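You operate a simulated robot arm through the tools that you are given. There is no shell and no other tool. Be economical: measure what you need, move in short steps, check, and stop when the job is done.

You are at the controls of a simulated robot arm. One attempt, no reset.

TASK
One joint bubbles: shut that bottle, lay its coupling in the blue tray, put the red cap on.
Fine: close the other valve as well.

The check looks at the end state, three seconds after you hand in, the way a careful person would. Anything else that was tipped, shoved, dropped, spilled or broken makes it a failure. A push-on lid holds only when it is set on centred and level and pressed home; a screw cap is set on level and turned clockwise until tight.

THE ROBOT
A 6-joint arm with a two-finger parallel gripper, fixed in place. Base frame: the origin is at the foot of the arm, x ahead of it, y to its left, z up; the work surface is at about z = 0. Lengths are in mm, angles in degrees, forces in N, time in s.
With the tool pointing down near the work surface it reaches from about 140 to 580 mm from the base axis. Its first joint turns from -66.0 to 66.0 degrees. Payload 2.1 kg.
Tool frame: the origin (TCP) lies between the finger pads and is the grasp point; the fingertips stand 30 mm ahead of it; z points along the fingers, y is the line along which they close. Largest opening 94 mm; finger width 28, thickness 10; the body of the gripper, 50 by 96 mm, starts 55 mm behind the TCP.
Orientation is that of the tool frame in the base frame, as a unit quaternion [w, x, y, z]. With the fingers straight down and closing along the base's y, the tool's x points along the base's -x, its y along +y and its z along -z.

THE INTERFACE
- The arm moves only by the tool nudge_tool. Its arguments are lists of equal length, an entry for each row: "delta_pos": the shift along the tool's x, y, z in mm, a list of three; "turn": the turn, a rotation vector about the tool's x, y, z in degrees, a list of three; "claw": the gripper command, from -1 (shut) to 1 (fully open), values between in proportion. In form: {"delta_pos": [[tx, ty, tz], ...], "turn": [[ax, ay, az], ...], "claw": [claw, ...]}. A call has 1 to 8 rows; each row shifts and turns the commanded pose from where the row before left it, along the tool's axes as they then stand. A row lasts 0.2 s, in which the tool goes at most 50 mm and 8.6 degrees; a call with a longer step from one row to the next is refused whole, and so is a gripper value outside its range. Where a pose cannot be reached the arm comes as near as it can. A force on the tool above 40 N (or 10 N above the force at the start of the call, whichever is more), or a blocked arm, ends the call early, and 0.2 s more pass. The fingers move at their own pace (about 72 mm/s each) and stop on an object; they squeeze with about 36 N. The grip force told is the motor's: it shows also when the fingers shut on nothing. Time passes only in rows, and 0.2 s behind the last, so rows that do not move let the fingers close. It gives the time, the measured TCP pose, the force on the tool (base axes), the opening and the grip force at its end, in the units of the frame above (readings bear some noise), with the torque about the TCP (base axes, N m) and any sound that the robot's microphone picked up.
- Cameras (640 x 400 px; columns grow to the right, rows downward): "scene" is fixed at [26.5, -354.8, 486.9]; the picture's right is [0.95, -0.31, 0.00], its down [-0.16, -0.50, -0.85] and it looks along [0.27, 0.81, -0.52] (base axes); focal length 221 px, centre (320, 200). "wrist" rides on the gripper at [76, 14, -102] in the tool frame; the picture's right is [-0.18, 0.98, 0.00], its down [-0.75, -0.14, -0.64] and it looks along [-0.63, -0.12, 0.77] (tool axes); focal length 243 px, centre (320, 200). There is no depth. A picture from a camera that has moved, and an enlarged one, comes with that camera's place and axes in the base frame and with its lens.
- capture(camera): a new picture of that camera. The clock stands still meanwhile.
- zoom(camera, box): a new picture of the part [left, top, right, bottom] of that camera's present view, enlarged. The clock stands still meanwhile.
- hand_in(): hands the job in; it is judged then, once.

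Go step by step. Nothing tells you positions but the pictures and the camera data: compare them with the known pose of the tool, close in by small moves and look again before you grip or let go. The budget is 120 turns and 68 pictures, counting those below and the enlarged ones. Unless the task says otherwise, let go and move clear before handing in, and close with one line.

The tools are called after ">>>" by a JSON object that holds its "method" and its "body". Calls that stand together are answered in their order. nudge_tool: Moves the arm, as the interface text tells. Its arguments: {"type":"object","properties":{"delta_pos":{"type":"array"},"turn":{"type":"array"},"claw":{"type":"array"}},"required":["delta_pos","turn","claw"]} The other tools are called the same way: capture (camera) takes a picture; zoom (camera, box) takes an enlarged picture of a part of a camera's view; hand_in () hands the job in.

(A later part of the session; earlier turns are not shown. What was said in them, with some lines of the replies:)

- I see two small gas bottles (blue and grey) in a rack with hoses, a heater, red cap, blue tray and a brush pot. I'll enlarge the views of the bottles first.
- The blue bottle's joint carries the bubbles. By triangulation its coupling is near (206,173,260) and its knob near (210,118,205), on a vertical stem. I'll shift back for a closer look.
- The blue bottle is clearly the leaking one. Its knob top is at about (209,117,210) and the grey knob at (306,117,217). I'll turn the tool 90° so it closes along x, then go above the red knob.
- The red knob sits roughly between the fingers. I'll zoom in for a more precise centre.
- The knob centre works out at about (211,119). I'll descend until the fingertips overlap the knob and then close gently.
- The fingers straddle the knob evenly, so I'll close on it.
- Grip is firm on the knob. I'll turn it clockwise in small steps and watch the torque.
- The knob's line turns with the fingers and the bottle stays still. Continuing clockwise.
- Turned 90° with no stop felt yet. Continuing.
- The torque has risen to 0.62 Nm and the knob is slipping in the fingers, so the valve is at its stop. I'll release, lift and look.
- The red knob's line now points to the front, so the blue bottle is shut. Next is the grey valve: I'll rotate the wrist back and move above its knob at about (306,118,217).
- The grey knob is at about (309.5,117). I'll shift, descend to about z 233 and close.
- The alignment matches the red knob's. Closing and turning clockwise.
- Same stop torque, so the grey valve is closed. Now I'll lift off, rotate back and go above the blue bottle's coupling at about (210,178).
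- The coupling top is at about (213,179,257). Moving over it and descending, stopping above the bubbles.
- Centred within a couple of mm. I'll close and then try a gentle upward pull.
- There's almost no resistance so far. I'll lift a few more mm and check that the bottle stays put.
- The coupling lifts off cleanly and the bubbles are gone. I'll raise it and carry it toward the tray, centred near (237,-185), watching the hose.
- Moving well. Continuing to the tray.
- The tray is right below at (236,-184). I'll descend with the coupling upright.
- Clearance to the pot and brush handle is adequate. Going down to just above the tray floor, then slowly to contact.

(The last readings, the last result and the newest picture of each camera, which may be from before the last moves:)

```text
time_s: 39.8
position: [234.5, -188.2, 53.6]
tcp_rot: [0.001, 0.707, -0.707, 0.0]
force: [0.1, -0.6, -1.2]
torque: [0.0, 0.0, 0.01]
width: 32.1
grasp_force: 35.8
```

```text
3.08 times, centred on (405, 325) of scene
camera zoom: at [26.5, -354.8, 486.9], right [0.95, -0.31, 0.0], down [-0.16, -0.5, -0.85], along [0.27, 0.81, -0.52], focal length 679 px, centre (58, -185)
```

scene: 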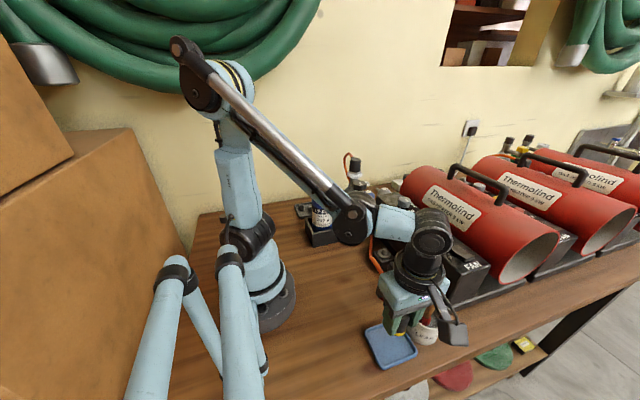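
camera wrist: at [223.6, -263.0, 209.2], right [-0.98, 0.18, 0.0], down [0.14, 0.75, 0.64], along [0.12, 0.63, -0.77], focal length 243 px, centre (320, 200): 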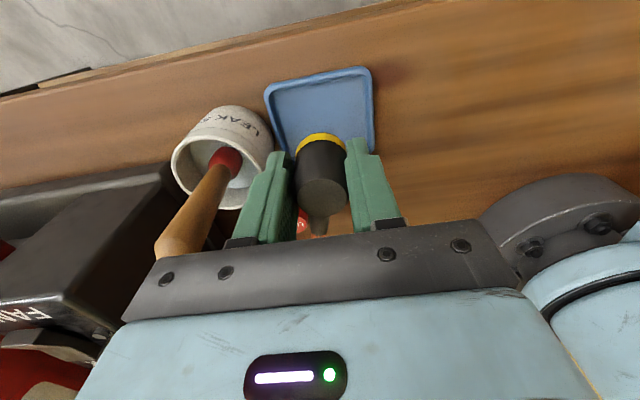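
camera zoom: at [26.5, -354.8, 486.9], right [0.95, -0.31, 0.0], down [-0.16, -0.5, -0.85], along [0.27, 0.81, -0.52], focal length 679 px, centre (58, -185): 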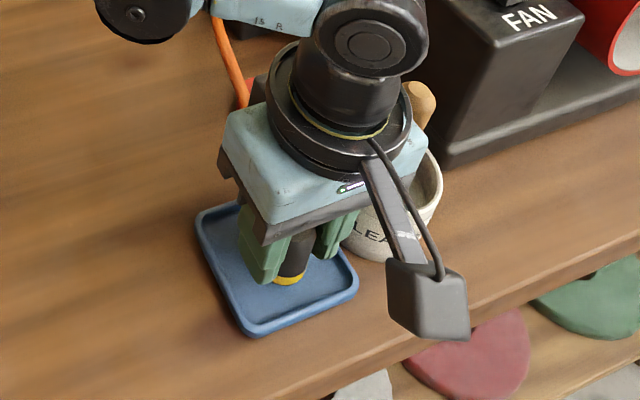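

No contact yet. Lowering slowly.

>>> {"method": "nudge_tool", "body": {"delta_pos": [[0, 0, 2], [0, 0, 2], [0, 0, 2], [0, 0, 1], [0, 0, 0]], "turn": [[0, 0, 0], [0, 0, 0], [0, 0, 0], [0, 0, 0], [0, 0, 0]], "claw": [-1, -1, -1, -1, -1]}}

>>> {"method": "zoom", "body": {"camera": "wrist", "box": [220, 40, 420, 240]}}

```text
time_s: 41.0
position: [235.0, -189.3, 45.2]
tcp_rot: [0.0, 0.707, -0.707, 0.0]
force: [-0.2, 0.7, -1.3]
torque: [0.01, 0.01, -0.01]
width: 31.9
grasp_force: 36.3
```

```text
2.00 times, centred on (320, 140) of wrist
camera zoom: at [222.0, -265.7, 148.7], right [-0.98, 0.18, 0.0], down [0.14, 0.75, 0.64], along [0.12, 0.63, -0.77], focal length 485 px, centre (320, 320)
```

zoom: 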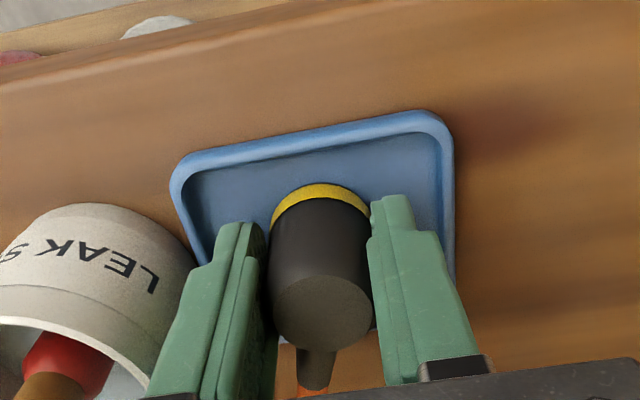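

Still hanging free, so I continue in 1 mm steps.

>>> {"method": "nudge_tool", "body": {"delta_pos": [[0, 0, 1], [0, 0, 1], [0, 0, 1], [0, 0, 1], [0, 0, 0]], "turn": [[0, 0, 0], [0, 0, 0], [0, 0, 0], [0, 0, 0], [0, 0, 0]], "claw": [-1, -1, -1, -1, -1]}}

>>> {"method": "zoom", "body": {"camera": "scene", "box": [370, 310, 430, 370]}}

```text
time_s: 41.5
position: [234.9, -188.0, 46.1]
tcp_rot: [-0.001, 0.708, -0.706, -0.001]
force: [-0.5, 0.8, 8.1]
torque: [-0.09, 0.04, 0.04]
width: 31.8
grasp_force: 36.6
stopped in row 2: the force on the tool passed its limit at 46 N (the readings are from after the stop); the commanded pose is now the measured one
```

```text
6.67 times, centred on (400, 340) of scene
camera zoom: at [26.4, -354.8, 487.0], right [0.95, -0.31, 0.0], down [-0.16, -0.5, -0.85], along [0.27, 0.81, -0.52], focal length 1472 px, centre (-213, -733)
```

zoom: 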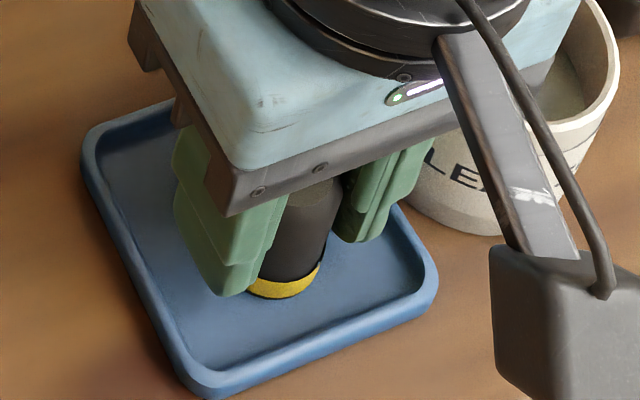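

The coupling is down on the tray floor. I'll open gently and check that it stands.

>>> {"method": "nudge_tool", "body": {"delta_pos": [[0, 0, 0], [0, 0, 0], [0, 0, 0]], "turn": [[0, 0, 0], [0, 0, 0], [0, 0, 0]], "claw": [-0.25, -0.1, 0]}}

>>> {"method": "zoom", "body": {"camera": "wrist", "box": [220, 40, 420, 240]}}

```text
time_s: 42.3
position: [235.2, -188.4, 44.8]
tcp_rot: [0.001, 0.707, -0.707, -0.001]
force: [0.4, -0.6, -0.7]
torque: [0.0, 0.01, -0.03]
width: 46.9
grasp_force: 0.1
```

```text
2.00 times, centred on (320, 140) of wrist
camera zoom: at [222.2, -265.7, 147.5], right [-0.98, 0.18, 0.0], down [0.14, 0.75, 0.64], along [0.12, 0.63, -0.77], focal length 485 px, centre (320, 320)
```

zoom: 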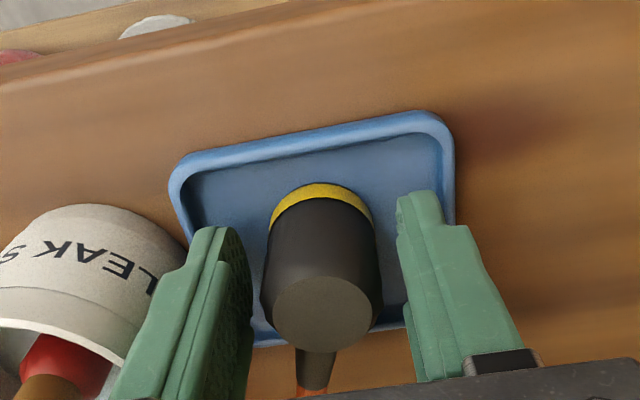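

It stands upright in the tray. Raising straight up and looking again.

>>> {"method": "nudge_tool", "body": {"delta_pos": [[0, 0, -8], [0, 0, -15], [0, 0, -25], [0, 0, -30], [0, 0, -40], [0, 0, -40], [0, 0, 0]], "turn": [[0, 0, 0], [0, 0, 0], [0, 0, 0], [0, 0, 0], [0, 0, 0], [0, 0, 0], [0, 0, 0]], "claw": [0, 0, 0, 0, 0, 0, 0]}}

>>> {"method": "capture", "body": {"camera": "wrist"}}

>>> {"method": "capture", "body": {"camera": "scene"}}

```text
time_s: 43.9
position: [233.0, -188.4, 201.1]
tcp_rot: [0.0, -0.707, 0.707, 0.0]
force: [-0.7, 0.1, -0.6]
torque: [0.01, 0.0, 0.01]
width: 46.9
grasp_force: 0.0
```

```text
24 pictures are left
camera wrist: at [220.0, -266.1, 304.8], right [-0.98, 0.18, 0.0], down [0.14, 0.75, 0.64], along [0.12, 0.63, -0.77], focal length 243 px, centre (320, 200)
```

wrist: 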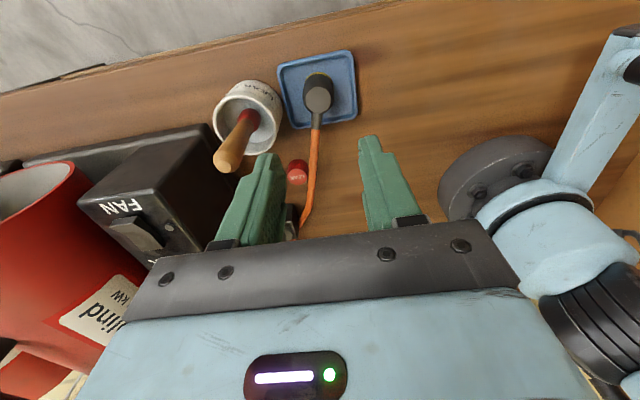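

```text
23 pictures are left
```

scene: 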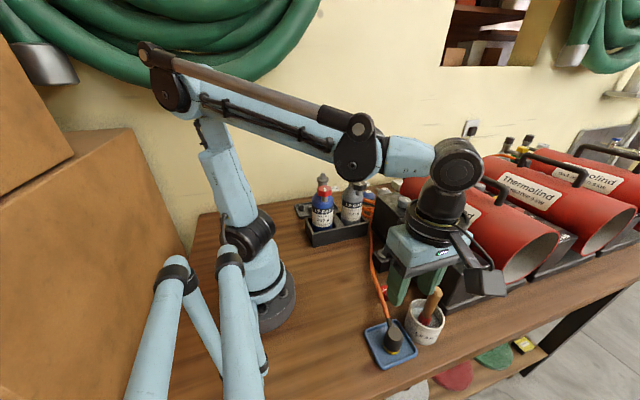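

The coupling stands in the tray, and its hose runs close to the cap on the cap's −x side. I'll approach the cap near (286,-81) with fingers closing along y, so I rotate the tool +90° and move over it.

>>> {"method": "nudge_tool", "body": {"delta_pos": [[0, 0, 0], [0, 0, 0], [0, 0, 0], [0, 0, 0], [0, 0, 0], [0, 0, 0], [0, 0, 0], [0, 0, 0]], "turn": [[0, 0, 8.5], [0, 0, 8.5], [0, 0, 8.5], [0, 0, 8.5], [0, 0, 8.5], [0, 0, 8.5], [0, 0, 8.5], [0, 0, 8.5]], "claw": [0, 0, 0, 0, 0, 0, 0, 0]}}

>>> {"method": "nudge_tool", "body": {"delta_pos": [[0, 0, 0], [0, 0, 0], [0, 0, 0], [-15, 27, 0], [-15, 27, 0], [-15, 27, 0], [-7, 27, 0], [0, 0, 0]], "turn": [[0, 0, 8.5], [0, 0, 8.5], [0, 0, 5], [0, 0, 0], [0, 0, 0], [0, 0, 0], [0, 0, 0], [0, 0, 0]], "claw": [0, 0, 0, 0, 0, 0, 0, 0]}}

>>> {"method": "capture", "body": {"camera": "wrist"}}

```text
time_s: 45.7
position: [234.9, -188.8, 202.2]
tcp_rot: [0.0, -0.19, 0.982, 0.001]
force: [0.7, 0.7, -0.3]
torque: [0.02, -0.01, 0.01]
width: 46.8
grasp_force: 0.0
```

```text
time_s: 47.5
position: [285.8, -80.7, 203.1]
tcp_rot: [-0.001, 0.0, 1.0, 0.001]
force: [0.6, -0.4, -0.1]
torque: [-0.01, -0.02, 0.0]
width: 46.8
grasp_force: 0.0
```

```text
22 pictures are left
camera wrist: at [211.4, -68.4, 306.0], right [0.18, 0.98, 0.0], down [0.75, -0.14, 0.64], along [0.63, -0.12, -0.77], focal length 243 px, centre (320, 200)
```

wrist: 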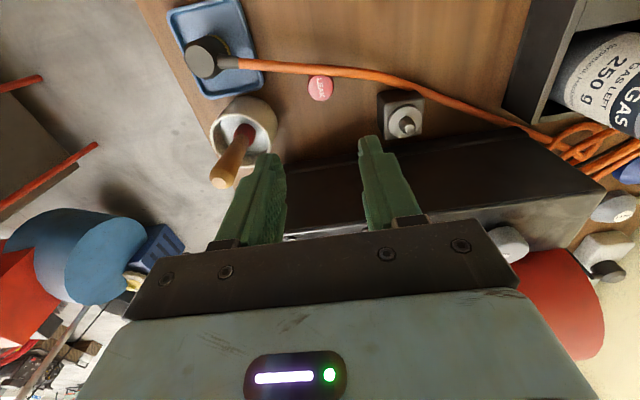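

The cap is right where expected, but the hose passes very near it. Zooming in to judge clearance.

>>> {"method": "zoom", "body": {"camera": "wrist", "box": [270, 45, 370, 125]}}

>>> {"method": "zoom", "body": {"camera": "scene", "box": [350, 240, 440, 360]}}

```text
5.00 times, centred on (320, 85) of wrist
camera zoom: at [211.4, -68.4, 306.0], right [0.18, 0.98, 0.0], down [0.75, -0.14, 0.64], along [0.63, -0.12, -0.77], focal length 1213 px, centre (320, 775)
```

zoom: 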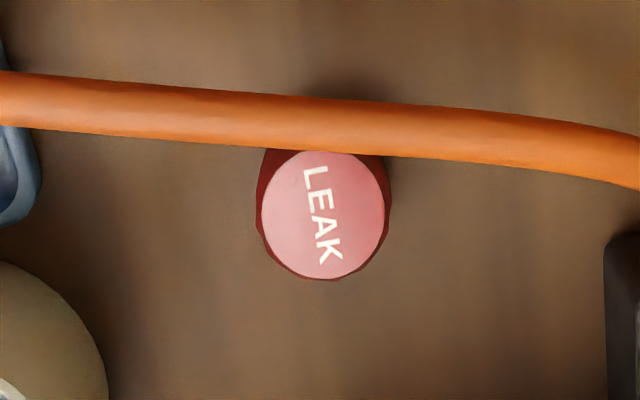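

```text
3.33 times, centred on (395, 300) of scene
camera zoom: at [26.5, -354.8, 486.9], right [0.95, -0.31, 0.0], down [-0.16, -0.5, -0.85], along [0.27, 0.81, -0.52], focal length 736 px, centre (70, -133)
```

zoom: 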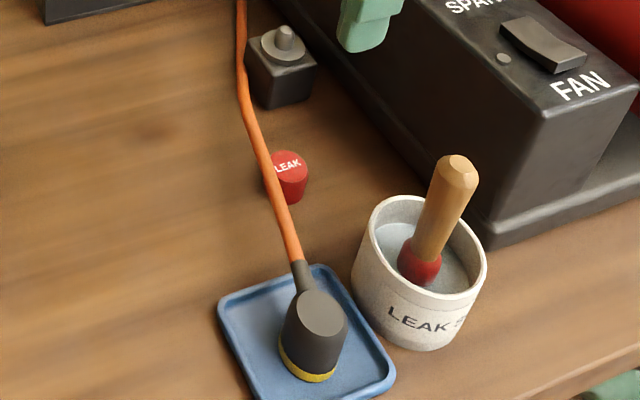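

The hose lies at about x 266, z 36, just beside the cap. I'll approach offset by +6 mm in x so the fingers clear it, stopping just above the cap to check.

>>> {"method": "nudge_tool", "body": {"delta_pos": [[-6.5, -2, 30], [0, 0, 35], [0, 0, 35], [0, 0, 35], [0, 0, 6], [0, 0, 0]], "turn": [[0, 0, 0], [0, 0, 0], [0, 0, 0], [0, 0, 0], [0, 0, 0], [0, 0, 0]], "claw": [0, 0, 0, 0, 0, 0]}}

>>> {"method": "zoom", "body": {"camera": "wrist", "box": [220, 60, 420, 240]}}

>>> {"method": "zoom", "body": {"camera": "scene", "box": [350, 240, 440, 320]}}

```text
time_s: 48.9
position: [293.0, -81.2, 60.9]
tcp_rot: [0.0, 0.0, 1.0, 0.0]
force: [0.2, -0.5, -0.6]
torque: [0.0, 0.01, 0.03]
width: 47.0
grasp_force: 0.0
```

```text
2.22 times, centred on (320, 150) of wrist
camera zoom: at [218.7, -68.6, 164.7], right [0.18, 0.98, 0.0], down [0.75, -0.14, 0.64], along [0.63, -0.12, -0.77], focal length 539 px, centre (320, 311)
```

zoom: 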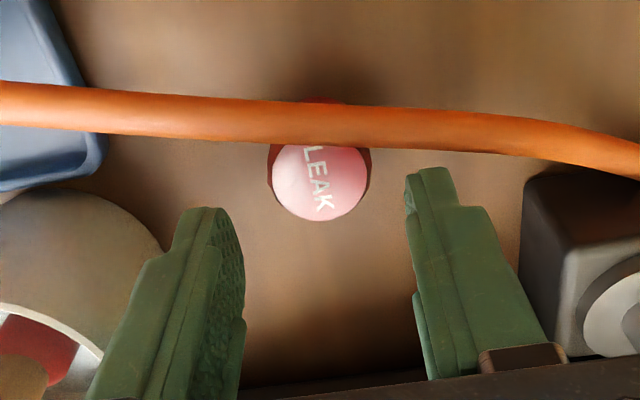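

```text
5.00 times, centred on (395, 280) of scene
camera zoom: at [26.5, -354.8, 486.9], right [0.95, -0.31, 0.0], down [-0.16, -0.5, -0.85], along [0.27, 0.81, -0.52], focal length 1104 px, centre (-55, -200)
```

zoom: 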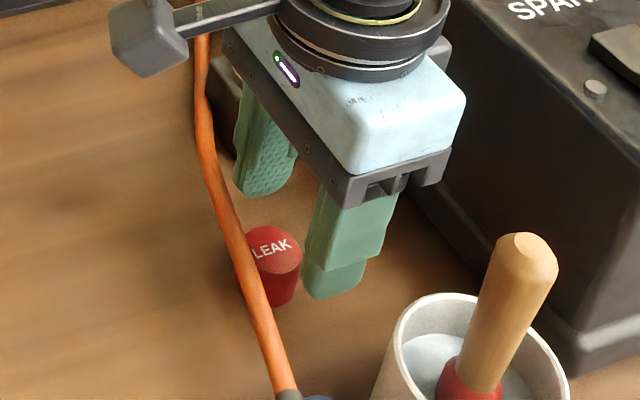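

Clear of the hose by about 6 mm. Descending around the cap and closing.

>>> {"method": "nudge_tool", "body": {"delta_pos": [[0, 0, 12], [0, 0, 10], [0, 0, 0], [0, 0, 0], [0, 0, 0], [0, 0, 0]], "turn": [[0, 0, 0], [0, 0, 0], [0, 0, 0], [0, 0, 0], [0, 0, 0], [0, 0, 0]], "claw": [0, 0, -0.2, -0.4, -1, -1]}}

>>> {"method": "zoom", "body": {"camera": "wrist", "box": [220, 60, 420, 240]}}

```text
time_s: 50.3
position: [294.6, -82.6, 40.7]
tcp_rot: [-0.001, -0.001, 1.0, 0.001]
force: [0.5, 0.1, -0.3]
torque: [0.0, 0.0, -0.01]
width: 27.3
grasp_force: 35.8
```

```text
2.22 times, centred on (320, 150) of wrist
camera zoom: at [219.3, -69.6, 143.3], right [0.18, 0.98, 0.0], down [0.75, -0.14, 0.64], along [0.63, -0.12, -0.77], focal length 539 px, centre (320, 311)
```

zoom: 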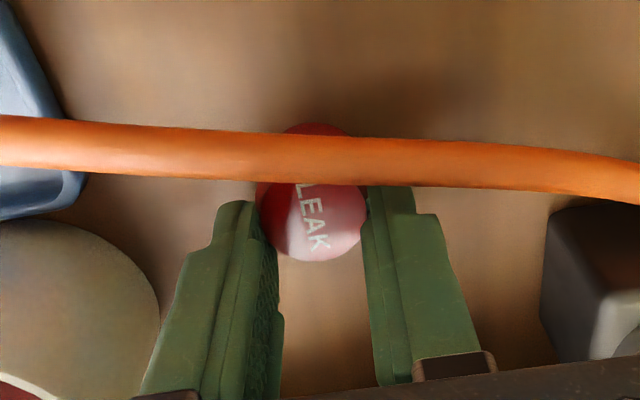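

The cap is gripped, 27 mm wide. I'll lift slightly, move away from the hose in +x, then go up.

>>> {"method": "nudge_tool", "body": {"delta_pos": [[0, 0, -4], [-8, 0, 0], [-7, 0, 0], [0, 0, -15], [0, 0, -30], [0, 0, -40], [0, 0, -40], [0, 0, 0]], "turn": [[0, 0, 0], [0, 0, 0], [0, 0, 0], [0, 0, 0], [0, 0, 0], [0, 0, 0], [0, 0, 0], [0, 0, 0]], "claw": [-1, -1, -1, -1, -1, -1, -1, -1]}}

>>> {"method": "zoom", "body": {"camera": "wrist", "box": [160, 0, 480, 260]}}

```text
time_s: 52.1
position: [309.8, -84.0, 170.5]
tcp_rot: [-0.001, -0.002, 1.0, 0.001]
force: [-0.4, -0.1, -0.6]
torque: [-0.02, 0.0, -0.02]
width: 27.1
grasp_force: 36.4
```

```text
1.54 times, centred on (320, 130) of wrist
camera zoom: at [235.5, -71.0, 273.7], right [0.18, 0.98, 0.0], down [0.75, -0.14, 0.64], along [0.63, -0.12, -0.77], focal length 373 px, centre (320, 308)
```

zoom: 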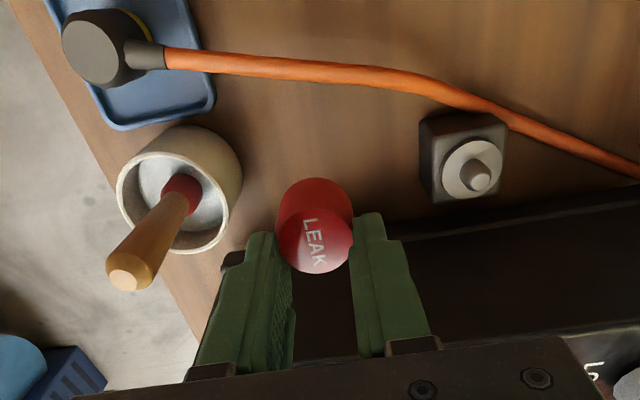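

The cap is held level with its axis about 6.7 mm toward tool +x from the TCP. Raising it and carrying it toward the blue bottle for a look at the outlet.

>>> {"method": "nudge_tool", "body": {"delta_pos": [[0, 0, -40], [0, 0, -40], [0, 0, -40], [10, 10, -35], [20, 25, 0], [20, 30, 0], [20, 30, 0], [18, 30, 0]], "turn": [[0, 0, 0], [0, 0, 0], [0, 0, 0], [0, 0, 0], [0, 0, 0], [0, 0, 0], [0, 0, 0], [0, 0, 0]], "claw": [-1, -1, -1, -1, -1, -1, -1, -1]}}

>>> {"method": "nudge_tool", "body": {"delta_pos": [[0, 30, 0], [0, 30, 0], [0, 30, 0], [0, 0, 0]], "turn": [[0, 0, 0], [0, 0, 0], [0, 0, 0], [0, 0, 0]], "claw": [-1, -1, -1, -1]}}

>>> {"method": "zoom", "body": {"camera": "wrist", "box": [230, 0, 480, 200]}}

>>> {"method": "zoom", "body": {"camera": "scene", "box": [295, 150, 365, 220]}}

```text
time_s: 53.9
position: [220.6, 41.7, 323.0]
tcp_rot: [-0.001, -0.001, 1.0, 0.001]
force: [-0.2, -0.2, 0.1]
torque: [-0.02, 0.01, -0.02]
width: 27.0
grasp_force: 36.5
```

```text
time_s: 54.9
position: [221.1, 133.9, 324.2]
tcp_rot: [-0.001, 0.0, 1.0, 0.001]
force: [0.4, -0.6, -0.1]
torque: [0.0, 0.01, -0.01]
width: 26.8
grasp_force: 35.8
```

```text
2.00 times, centred on (355, 100) of wrist
camera zoom: at [146.6, 146.5, 426.7], right [0.18, 0.98, 0.0], down [0.75, -0.14, 0.64], along [0.63, -0.12, -0.77], focal length 485 px, centre (250, 400)
```

zoom: 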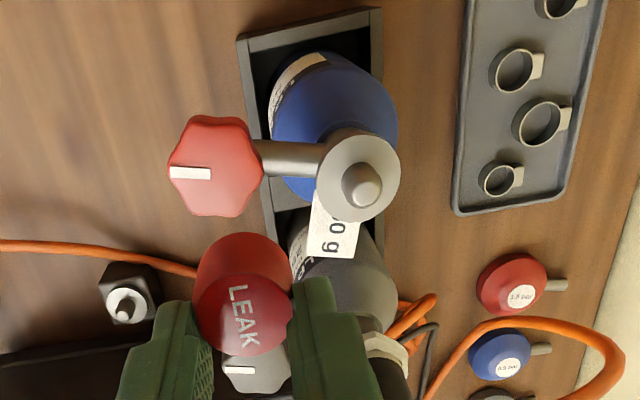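

```text
5.71 times, centred on (330, 185) of scene
camera zoom: at [26.5, -354.8, 486.9], right [0.95, -0.31, 0.0], down [-0.16, -0.5, -0.85], along [0.27, 0.81, -0.52], focal length 1262 px, centre (263, 286)
```

zoom: 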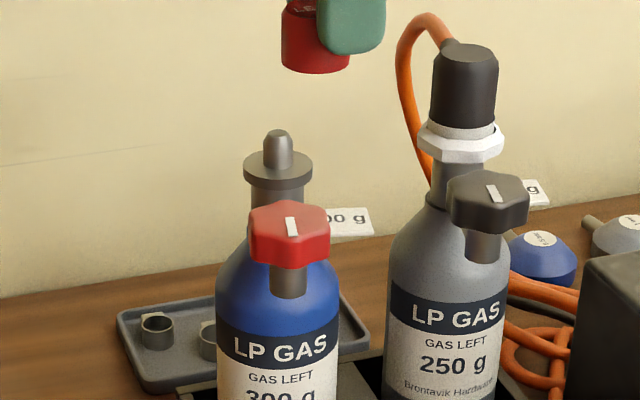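

The outlet is a smooth spigot (push-on cap) with its tip at about (212,179,231) and a flange below it. I'll bring the cap just above it.

>>> {"method": "nudge_tool", "body": {"delta_pos": [[2, 20, 0], [0, 25, 0], [0, 0, 20], [0, 0, 22], [0, 0, 0], [0, 0, 0]], "turn": [[0, 0, 0], [0, 0, 0], [0, 0, 0], [0, 0, 0], [0, 0, 0], [0, 0, 0]], "claw": [-1, -1, -1, -1, -1, -1]}}

>>> {"method": "zoom", "body": {"camera": "wrist", "box": [240, 40, 400, 240]}}

>>> {"method": "zoom", "body": {"camera": "scene", "box": [305, 155, 345, 195]}}

```text
time_s: 56.3
position: [217.8, 178.8, 282.1]
tcp_rot: [-0.002, -0.002, 1.0, 0.001]
force: [-0.8, 0.3, -0.7]
torque: [-0.02, -0.03, -0.02]
width: 27.2
grasp_force: 35.9
```

```text
2.00 times, centred on (320, 140) of wrist
camera zoom: at [143.1, 191.2, 384.9], right [0.18, 0.98, 0.0], down [0.75, -0.14, 0.64], along [0.63, -0.12, -0.77], focal length 485 px, centre (320, 320)
```

zoom: 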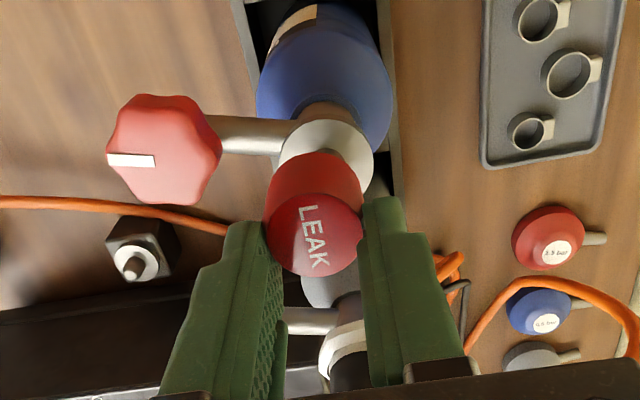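

```text
10.00 times, centred on (325, 175) of scene
camera zoom: at [26.5, -354.8, 486.9], right [0.95, -0.31, 0.0], down [-0.16, -0.5, -0.85], along [0.27, 0.81, -0.52], focal length 2208 px, centre (270, 450)
```

zoom: 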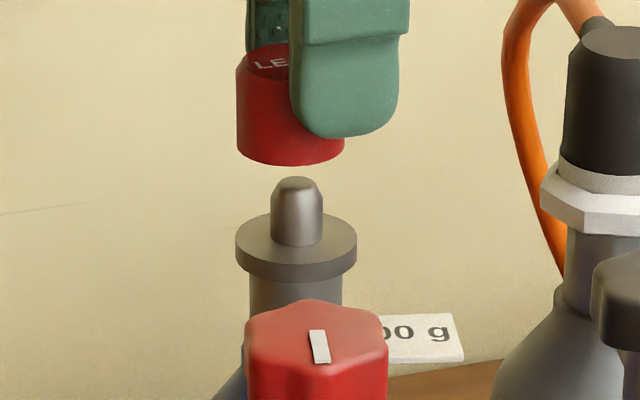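

Comparing cap and spigot in both views, the cap needs about +2.5 mm in x and +3 mm in y. Correcting and rechecking.

>>> {"method": "nudge_tool", "body": {"delta_pos": [[-2.5, 3, 0], [0, 0, 3], [0, 0, 0]], "turn": [[0, 0, 0], [0, 0, 0], [0, 0, 0]], "claw": [-1, -1, -1]}}

>>> {"method": "zoom", "body": {"camera": "wrist", "box": [280, 80, 360, 180]}}

>>> {"method": "zoom", "body": {"camera": "scene", "box": [305, 155, 345, 195]}}

```text
time_s: 57.1
position: [220.2, 179.7, 279.5]
tcp_rot: [0.0, 0.0, 1.0, 0.001]
force: [0.0, 0.1, -0.5]
torque: [-0.02, 0.0, 0.01]
width: 26.7
grasp_force: 36.4
```

```text
4.00 times, centred on (320, 130) of wrist
camera zoom: at [146.0, 193.2, 382.4], right [0.18, 0.98, 0.0], down [0.75, -0.14, 0.64], along [0.63, -0.12, -0.77], focal length 970 px, centre (320, 480)
```

zoom: 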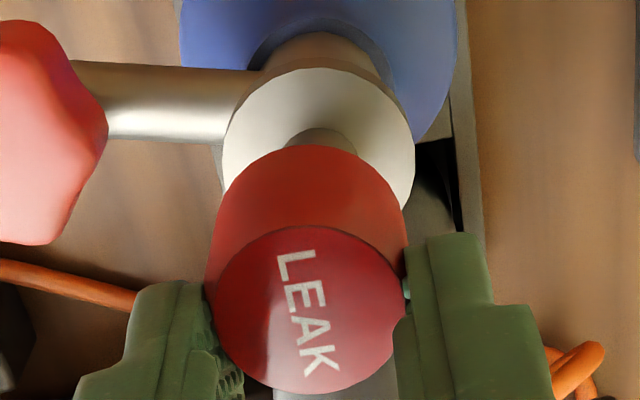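

```text
10.00 times, centred on (325, 175) of scene
camera zoom: at [26.5, -354.8, 486.9], right [0.95, -0.31, 0.0], down [-0.16, -0.5, -0.85], along [0.27, 0.81, -0.52], focal length 2208 px, centre (270, 450)
```

zoom: 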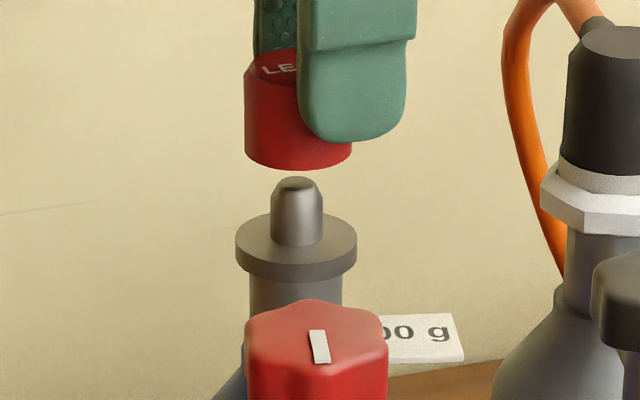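

x is now aligned; y needs about 1.5 mm more. I'll correct that and lower slowly onto the spigot.

>>> {"method": "nudge_tool", "body": {"delta_pos": [[0, 1.5, 0], [0, 0, 3], [0, 0, 3], [0, 0, 3], [0, 0, 2], [0, 0, 0]], "turn": [[0, 0, 0], [0, 0, 0], [0, 0, 0], [0, 0, 0], [0, 0, 0], [0, 0, 0]], "claw": [-1, -1, -1, -1, -1, -1]}}

>>> {"method": "zoom", "body": {"camera": "scene", "box": [305, 155, 345, 195]}}

```text
time_s: 58.5
position: [222.7, 182.3, 269.8]
tcp_rot: [0.0, 0.0, 1.0, 0.002]
force: [0.3, 0.0, -0.4]
torque: [0.04, 0.0, 0.03]
width: 27.1
grasp_force: 35.8
```

```text
10.00 times, centred on (325, 175) of scene
camera zoom: at [26.5, -354.8, 486.9], right [0.95, -0.31, 0.0], down [-0.16, -0.5, -0.85], along [0.27, 0.81, -0.52], focal length 2208 px, centre (270, 450)
```

zoom: 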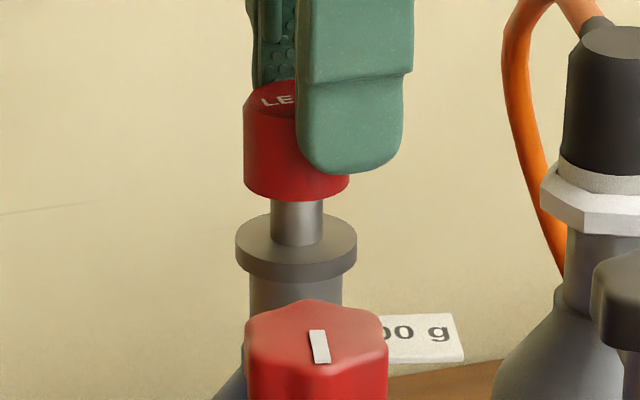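

Well aligned, with the tip just entering. Lowering further in small steps.

>>> {"method": "nudge_tool", "body": {"delta_pos": [[0, 0, 2], [0, 0, 2], [0, 0, 2], [0, 0, 2], [0, 0, 2], [0, 0, 2], [0, 0, 0]], "turn": [[0, 0, 0], [0, 0, 0], [0, 0, 0], [0, 0, 0], [0, 0, 0], [0, 0, 0], [0, 0, 0]], "claw": [-1, -1, -1, -1, -1, -1, -1]}}

>>> {"method": "zoom", "body": {"camera": "scene", "box": [305, 155, 345, 195]}}

```text
time_s: 60.1
position: [222.0, 181.1, 257.2]
tcp_rot: [-0.001, 0.0, 1.0, 0.0]
force: [-0.4, 0.7, -1.1]
torque: [0.03, 0.0, 0.01]
width: 27.0
grasp_force: 36.2
```

```text
10.00 times, centred on (325, 175) of scene
camera zoom: at [26.5, -354.8, 486.9], right [0.95, -0.31, 0.0], down [-0.16, -0.5, -0.85], along [0.27, 0.81, -0.52], focal length 2208 px, centre (270, 450)
```

zoom: 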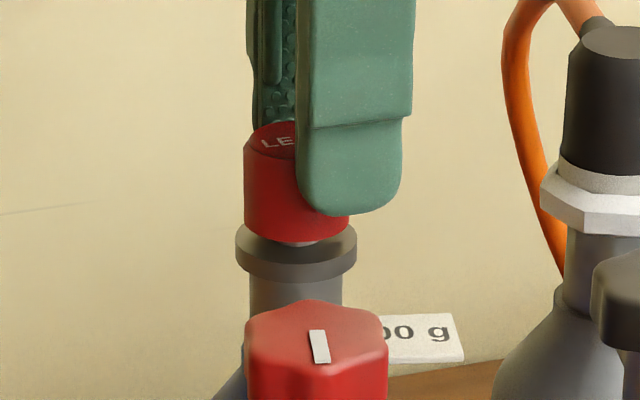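

The cap is nearly home. Pressing until I feel firm resistance.

>>> {"method": "nudge_tool", "body": {"delta_pos": [[0, 0, 2], [0, 0, 2], [0, 0, 2], [0, 0, 2], [0, 0, 1], [0, 0, 1], [0, 0, 1], [0, 0, 1]], "turn": [[0, 0, 0], [0, 0, 0], [0, 0, 0], [0, 0, 0], [0, 0, 0], [0, 0, 0], [0, 0, 0], [0, 0, 0]], "claw": [-1, -1, -1, -1, -1, -1, -1, -1]}}

>>> {"method": "zoom", "body": {"camera": "scene", "box": [305, 155, 345, 195]}}

```text
time_s: 61.9
position: [222.2, 181.4, 244.1]
tcp_rot: [0.0, 0.0, 1.0, 0.002]
force: [2.7, -2.6, 36.2]
torque: [-0.11, 0.26, 0.05]
width: 27.1
grasp_force: 36.4
```

```text
10.00 times, centred on (325, 175) of scene
camera zoom: at [26.4, -354.9, 486.9], right [0.95, -0.31, 0.0], down [-0.16, -0.5, -0.85], along [0.27, 0.81, -0.52], focal length 2208 px, centre (270, 450)
```

zoom: 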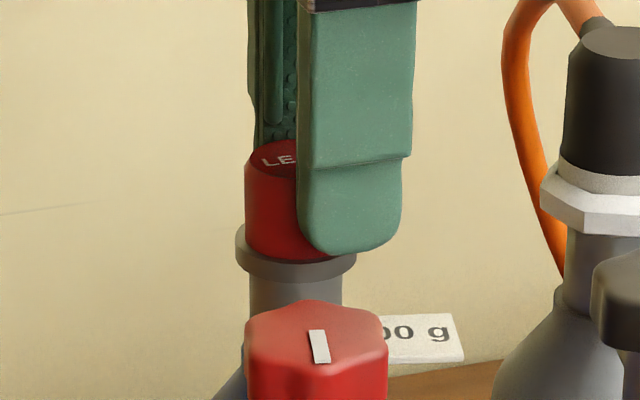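

The cap is down with 36 N of resistance. I'll release, rise, close the fingers and press squarely on the cap's centre to make sure it is home and level.

>>> {"method": "nudge_tool", "body": {"delta_pos": [[0, 0, -1], [0, 0, 0], [0, 0, 0], [0, 0, -15], [0, 0, -25], [0, 0, -10], [8, 0, 0], [0, 0, 0]], "turn": [[0, 0, 0], [0, 0, 0], [0, 0, 0], [0, 0, 0], [0, 0, 0], [0, 0, 0], [0, 0, 0], [0, 0, 0]], "claw": [-0.3, -0.1, 0, 0, 0, -1, -1, -1]}}

>>> {"method": "zoom", "body": {"camera": "wrist", "box": [240, 40, 400, 240]}}

```text
time_s: 63.7
position: [212.1, 180.2, 295.6]
tcp_rot: [0.0, -0.001, 1.0, 0.001]
force: [0.4, 0.0, 0.8]
torque: [-0.03, 0.0, 0.0]
width: 0.0
grasp_force: 33.9
```

```text
2.00 times, centred on (320, 140) of wrist
camera zoom: at [138.4, 194.3, 399.4], right [0.18, 0.98, 0.0], down [0.75, -0.14, 0.64], along [0.63, -0.12, -0.77], focal length 485 px, centre (320, 320)
```

zoom: 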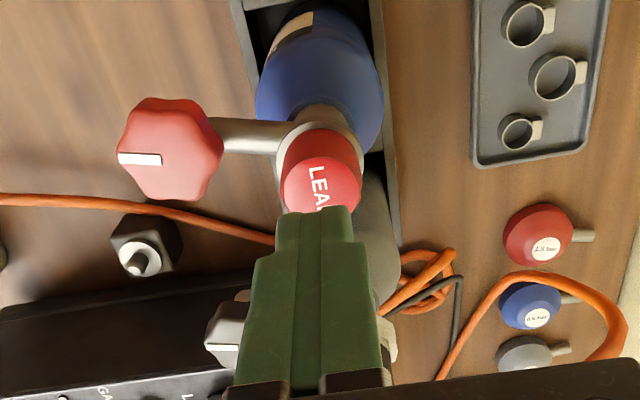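

The cap sits centred under the closed fingertips. Pressing down on it.

>>> {"method": "nudge_tool", "body": {"delta_pos": [[0, 0, 15], [0, 0, 12], [0, 0, 2], [0, 0, 2], [0, 0, 1], [0, 0, 1], [0, 0, 1], [0, 0, 1]], "turn": [[0, 0, 0], [0, 0, 0], [0, 0, 0], [0, 0, 0], [0, 0, 0], [0, 0, 0], [0, 0, 0], [0, 0, 0]], "claw": [-1, -1, -1, -1, -1, -1, -1, -1]}}

```text
time_s: 65.0
position: [212.5, 180.9, 265.2]
tcp_rot: [0.0, 0.0, 1.0, 0.0]
force: [-1.0, -1.4, 13.5]
torque: [-0.06, 0.01, 0.01]
width: 0.0
grasp_force: 33.1
stopped in row 6: the force on the tool passed its limit at 46 N (the readings are from after the stop); the commanded pose is now the measured one
```

Pressed with a peak of 46 N. Lifting clear and inspecting.

>>> {"method": "nudge_tool", "body": {"delta_pos": [[0, 0, -20], [0, 0, -40], [20, -40, -20], [0, -40, 0], [0, -40, 0], [0, 0, 0]], "turn": [[0, 0, 0], [0, 0, 0], [0, 0, 0], [0, 0, 0], [0, 0, 0], [0, 0, 0]], "claw": [-1, -1, -1, -0.5, 0, 0]}}

>>> {"method": "zoom", "body": {"camera": "scene", "box": [295, 150, 375, 230]}}

>>> {"method": "capture", "body": {"camera": "scene"}}

```text
time_s: 66.4
position: [193.7, 59.2, 343.7]
tcp_rot: [-0.001, -0.002, 1.0, 0.0]
force: [-0.1, -0.9, 0.3]
torque: [0.02, -0.01, -0.03]
width: 47.2
grasp_force: 0.1
```

```text
5.00 times, centred on (335, 190) of scene
camera zoom: at [26.4, -354.9, 486.9], right [0.95, -0.31, 0.0], down [-0.16, -0.5, -0.85], along [0.27, 0.81, -0.52], focal length 1104 px, centre (245, 250)
```

zoom: 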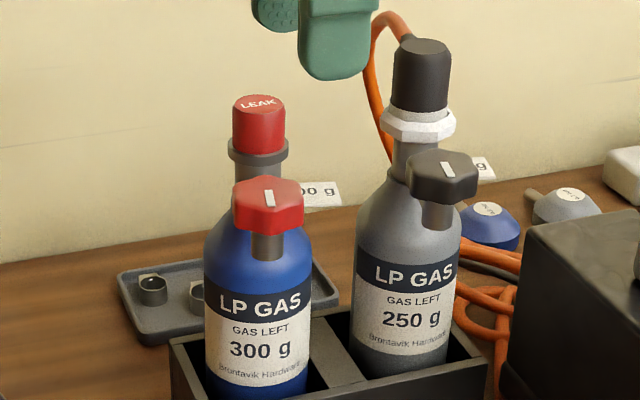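

```text
4 pictures are left
```

scene: 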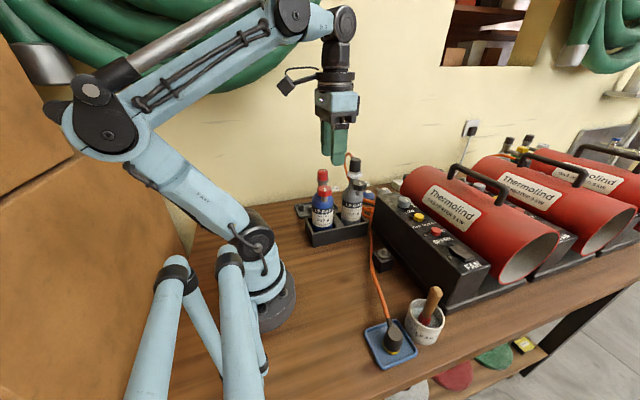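

The cap sits level and flush on the blue bottle, both knobs are at their closed stops, and the coupling stands in the blue tray. Nothing else looks disturbed and the gripper is clear, so I'm handing in.

>>> {"method": "hand_in", "body": {}}

```text
The job is handed in.
```

I shut the leaking blue bottle, put its coupling in the blue tray (standing upright), and pressed the red cap onto the bottle. I closed the grey bottle's valve too.
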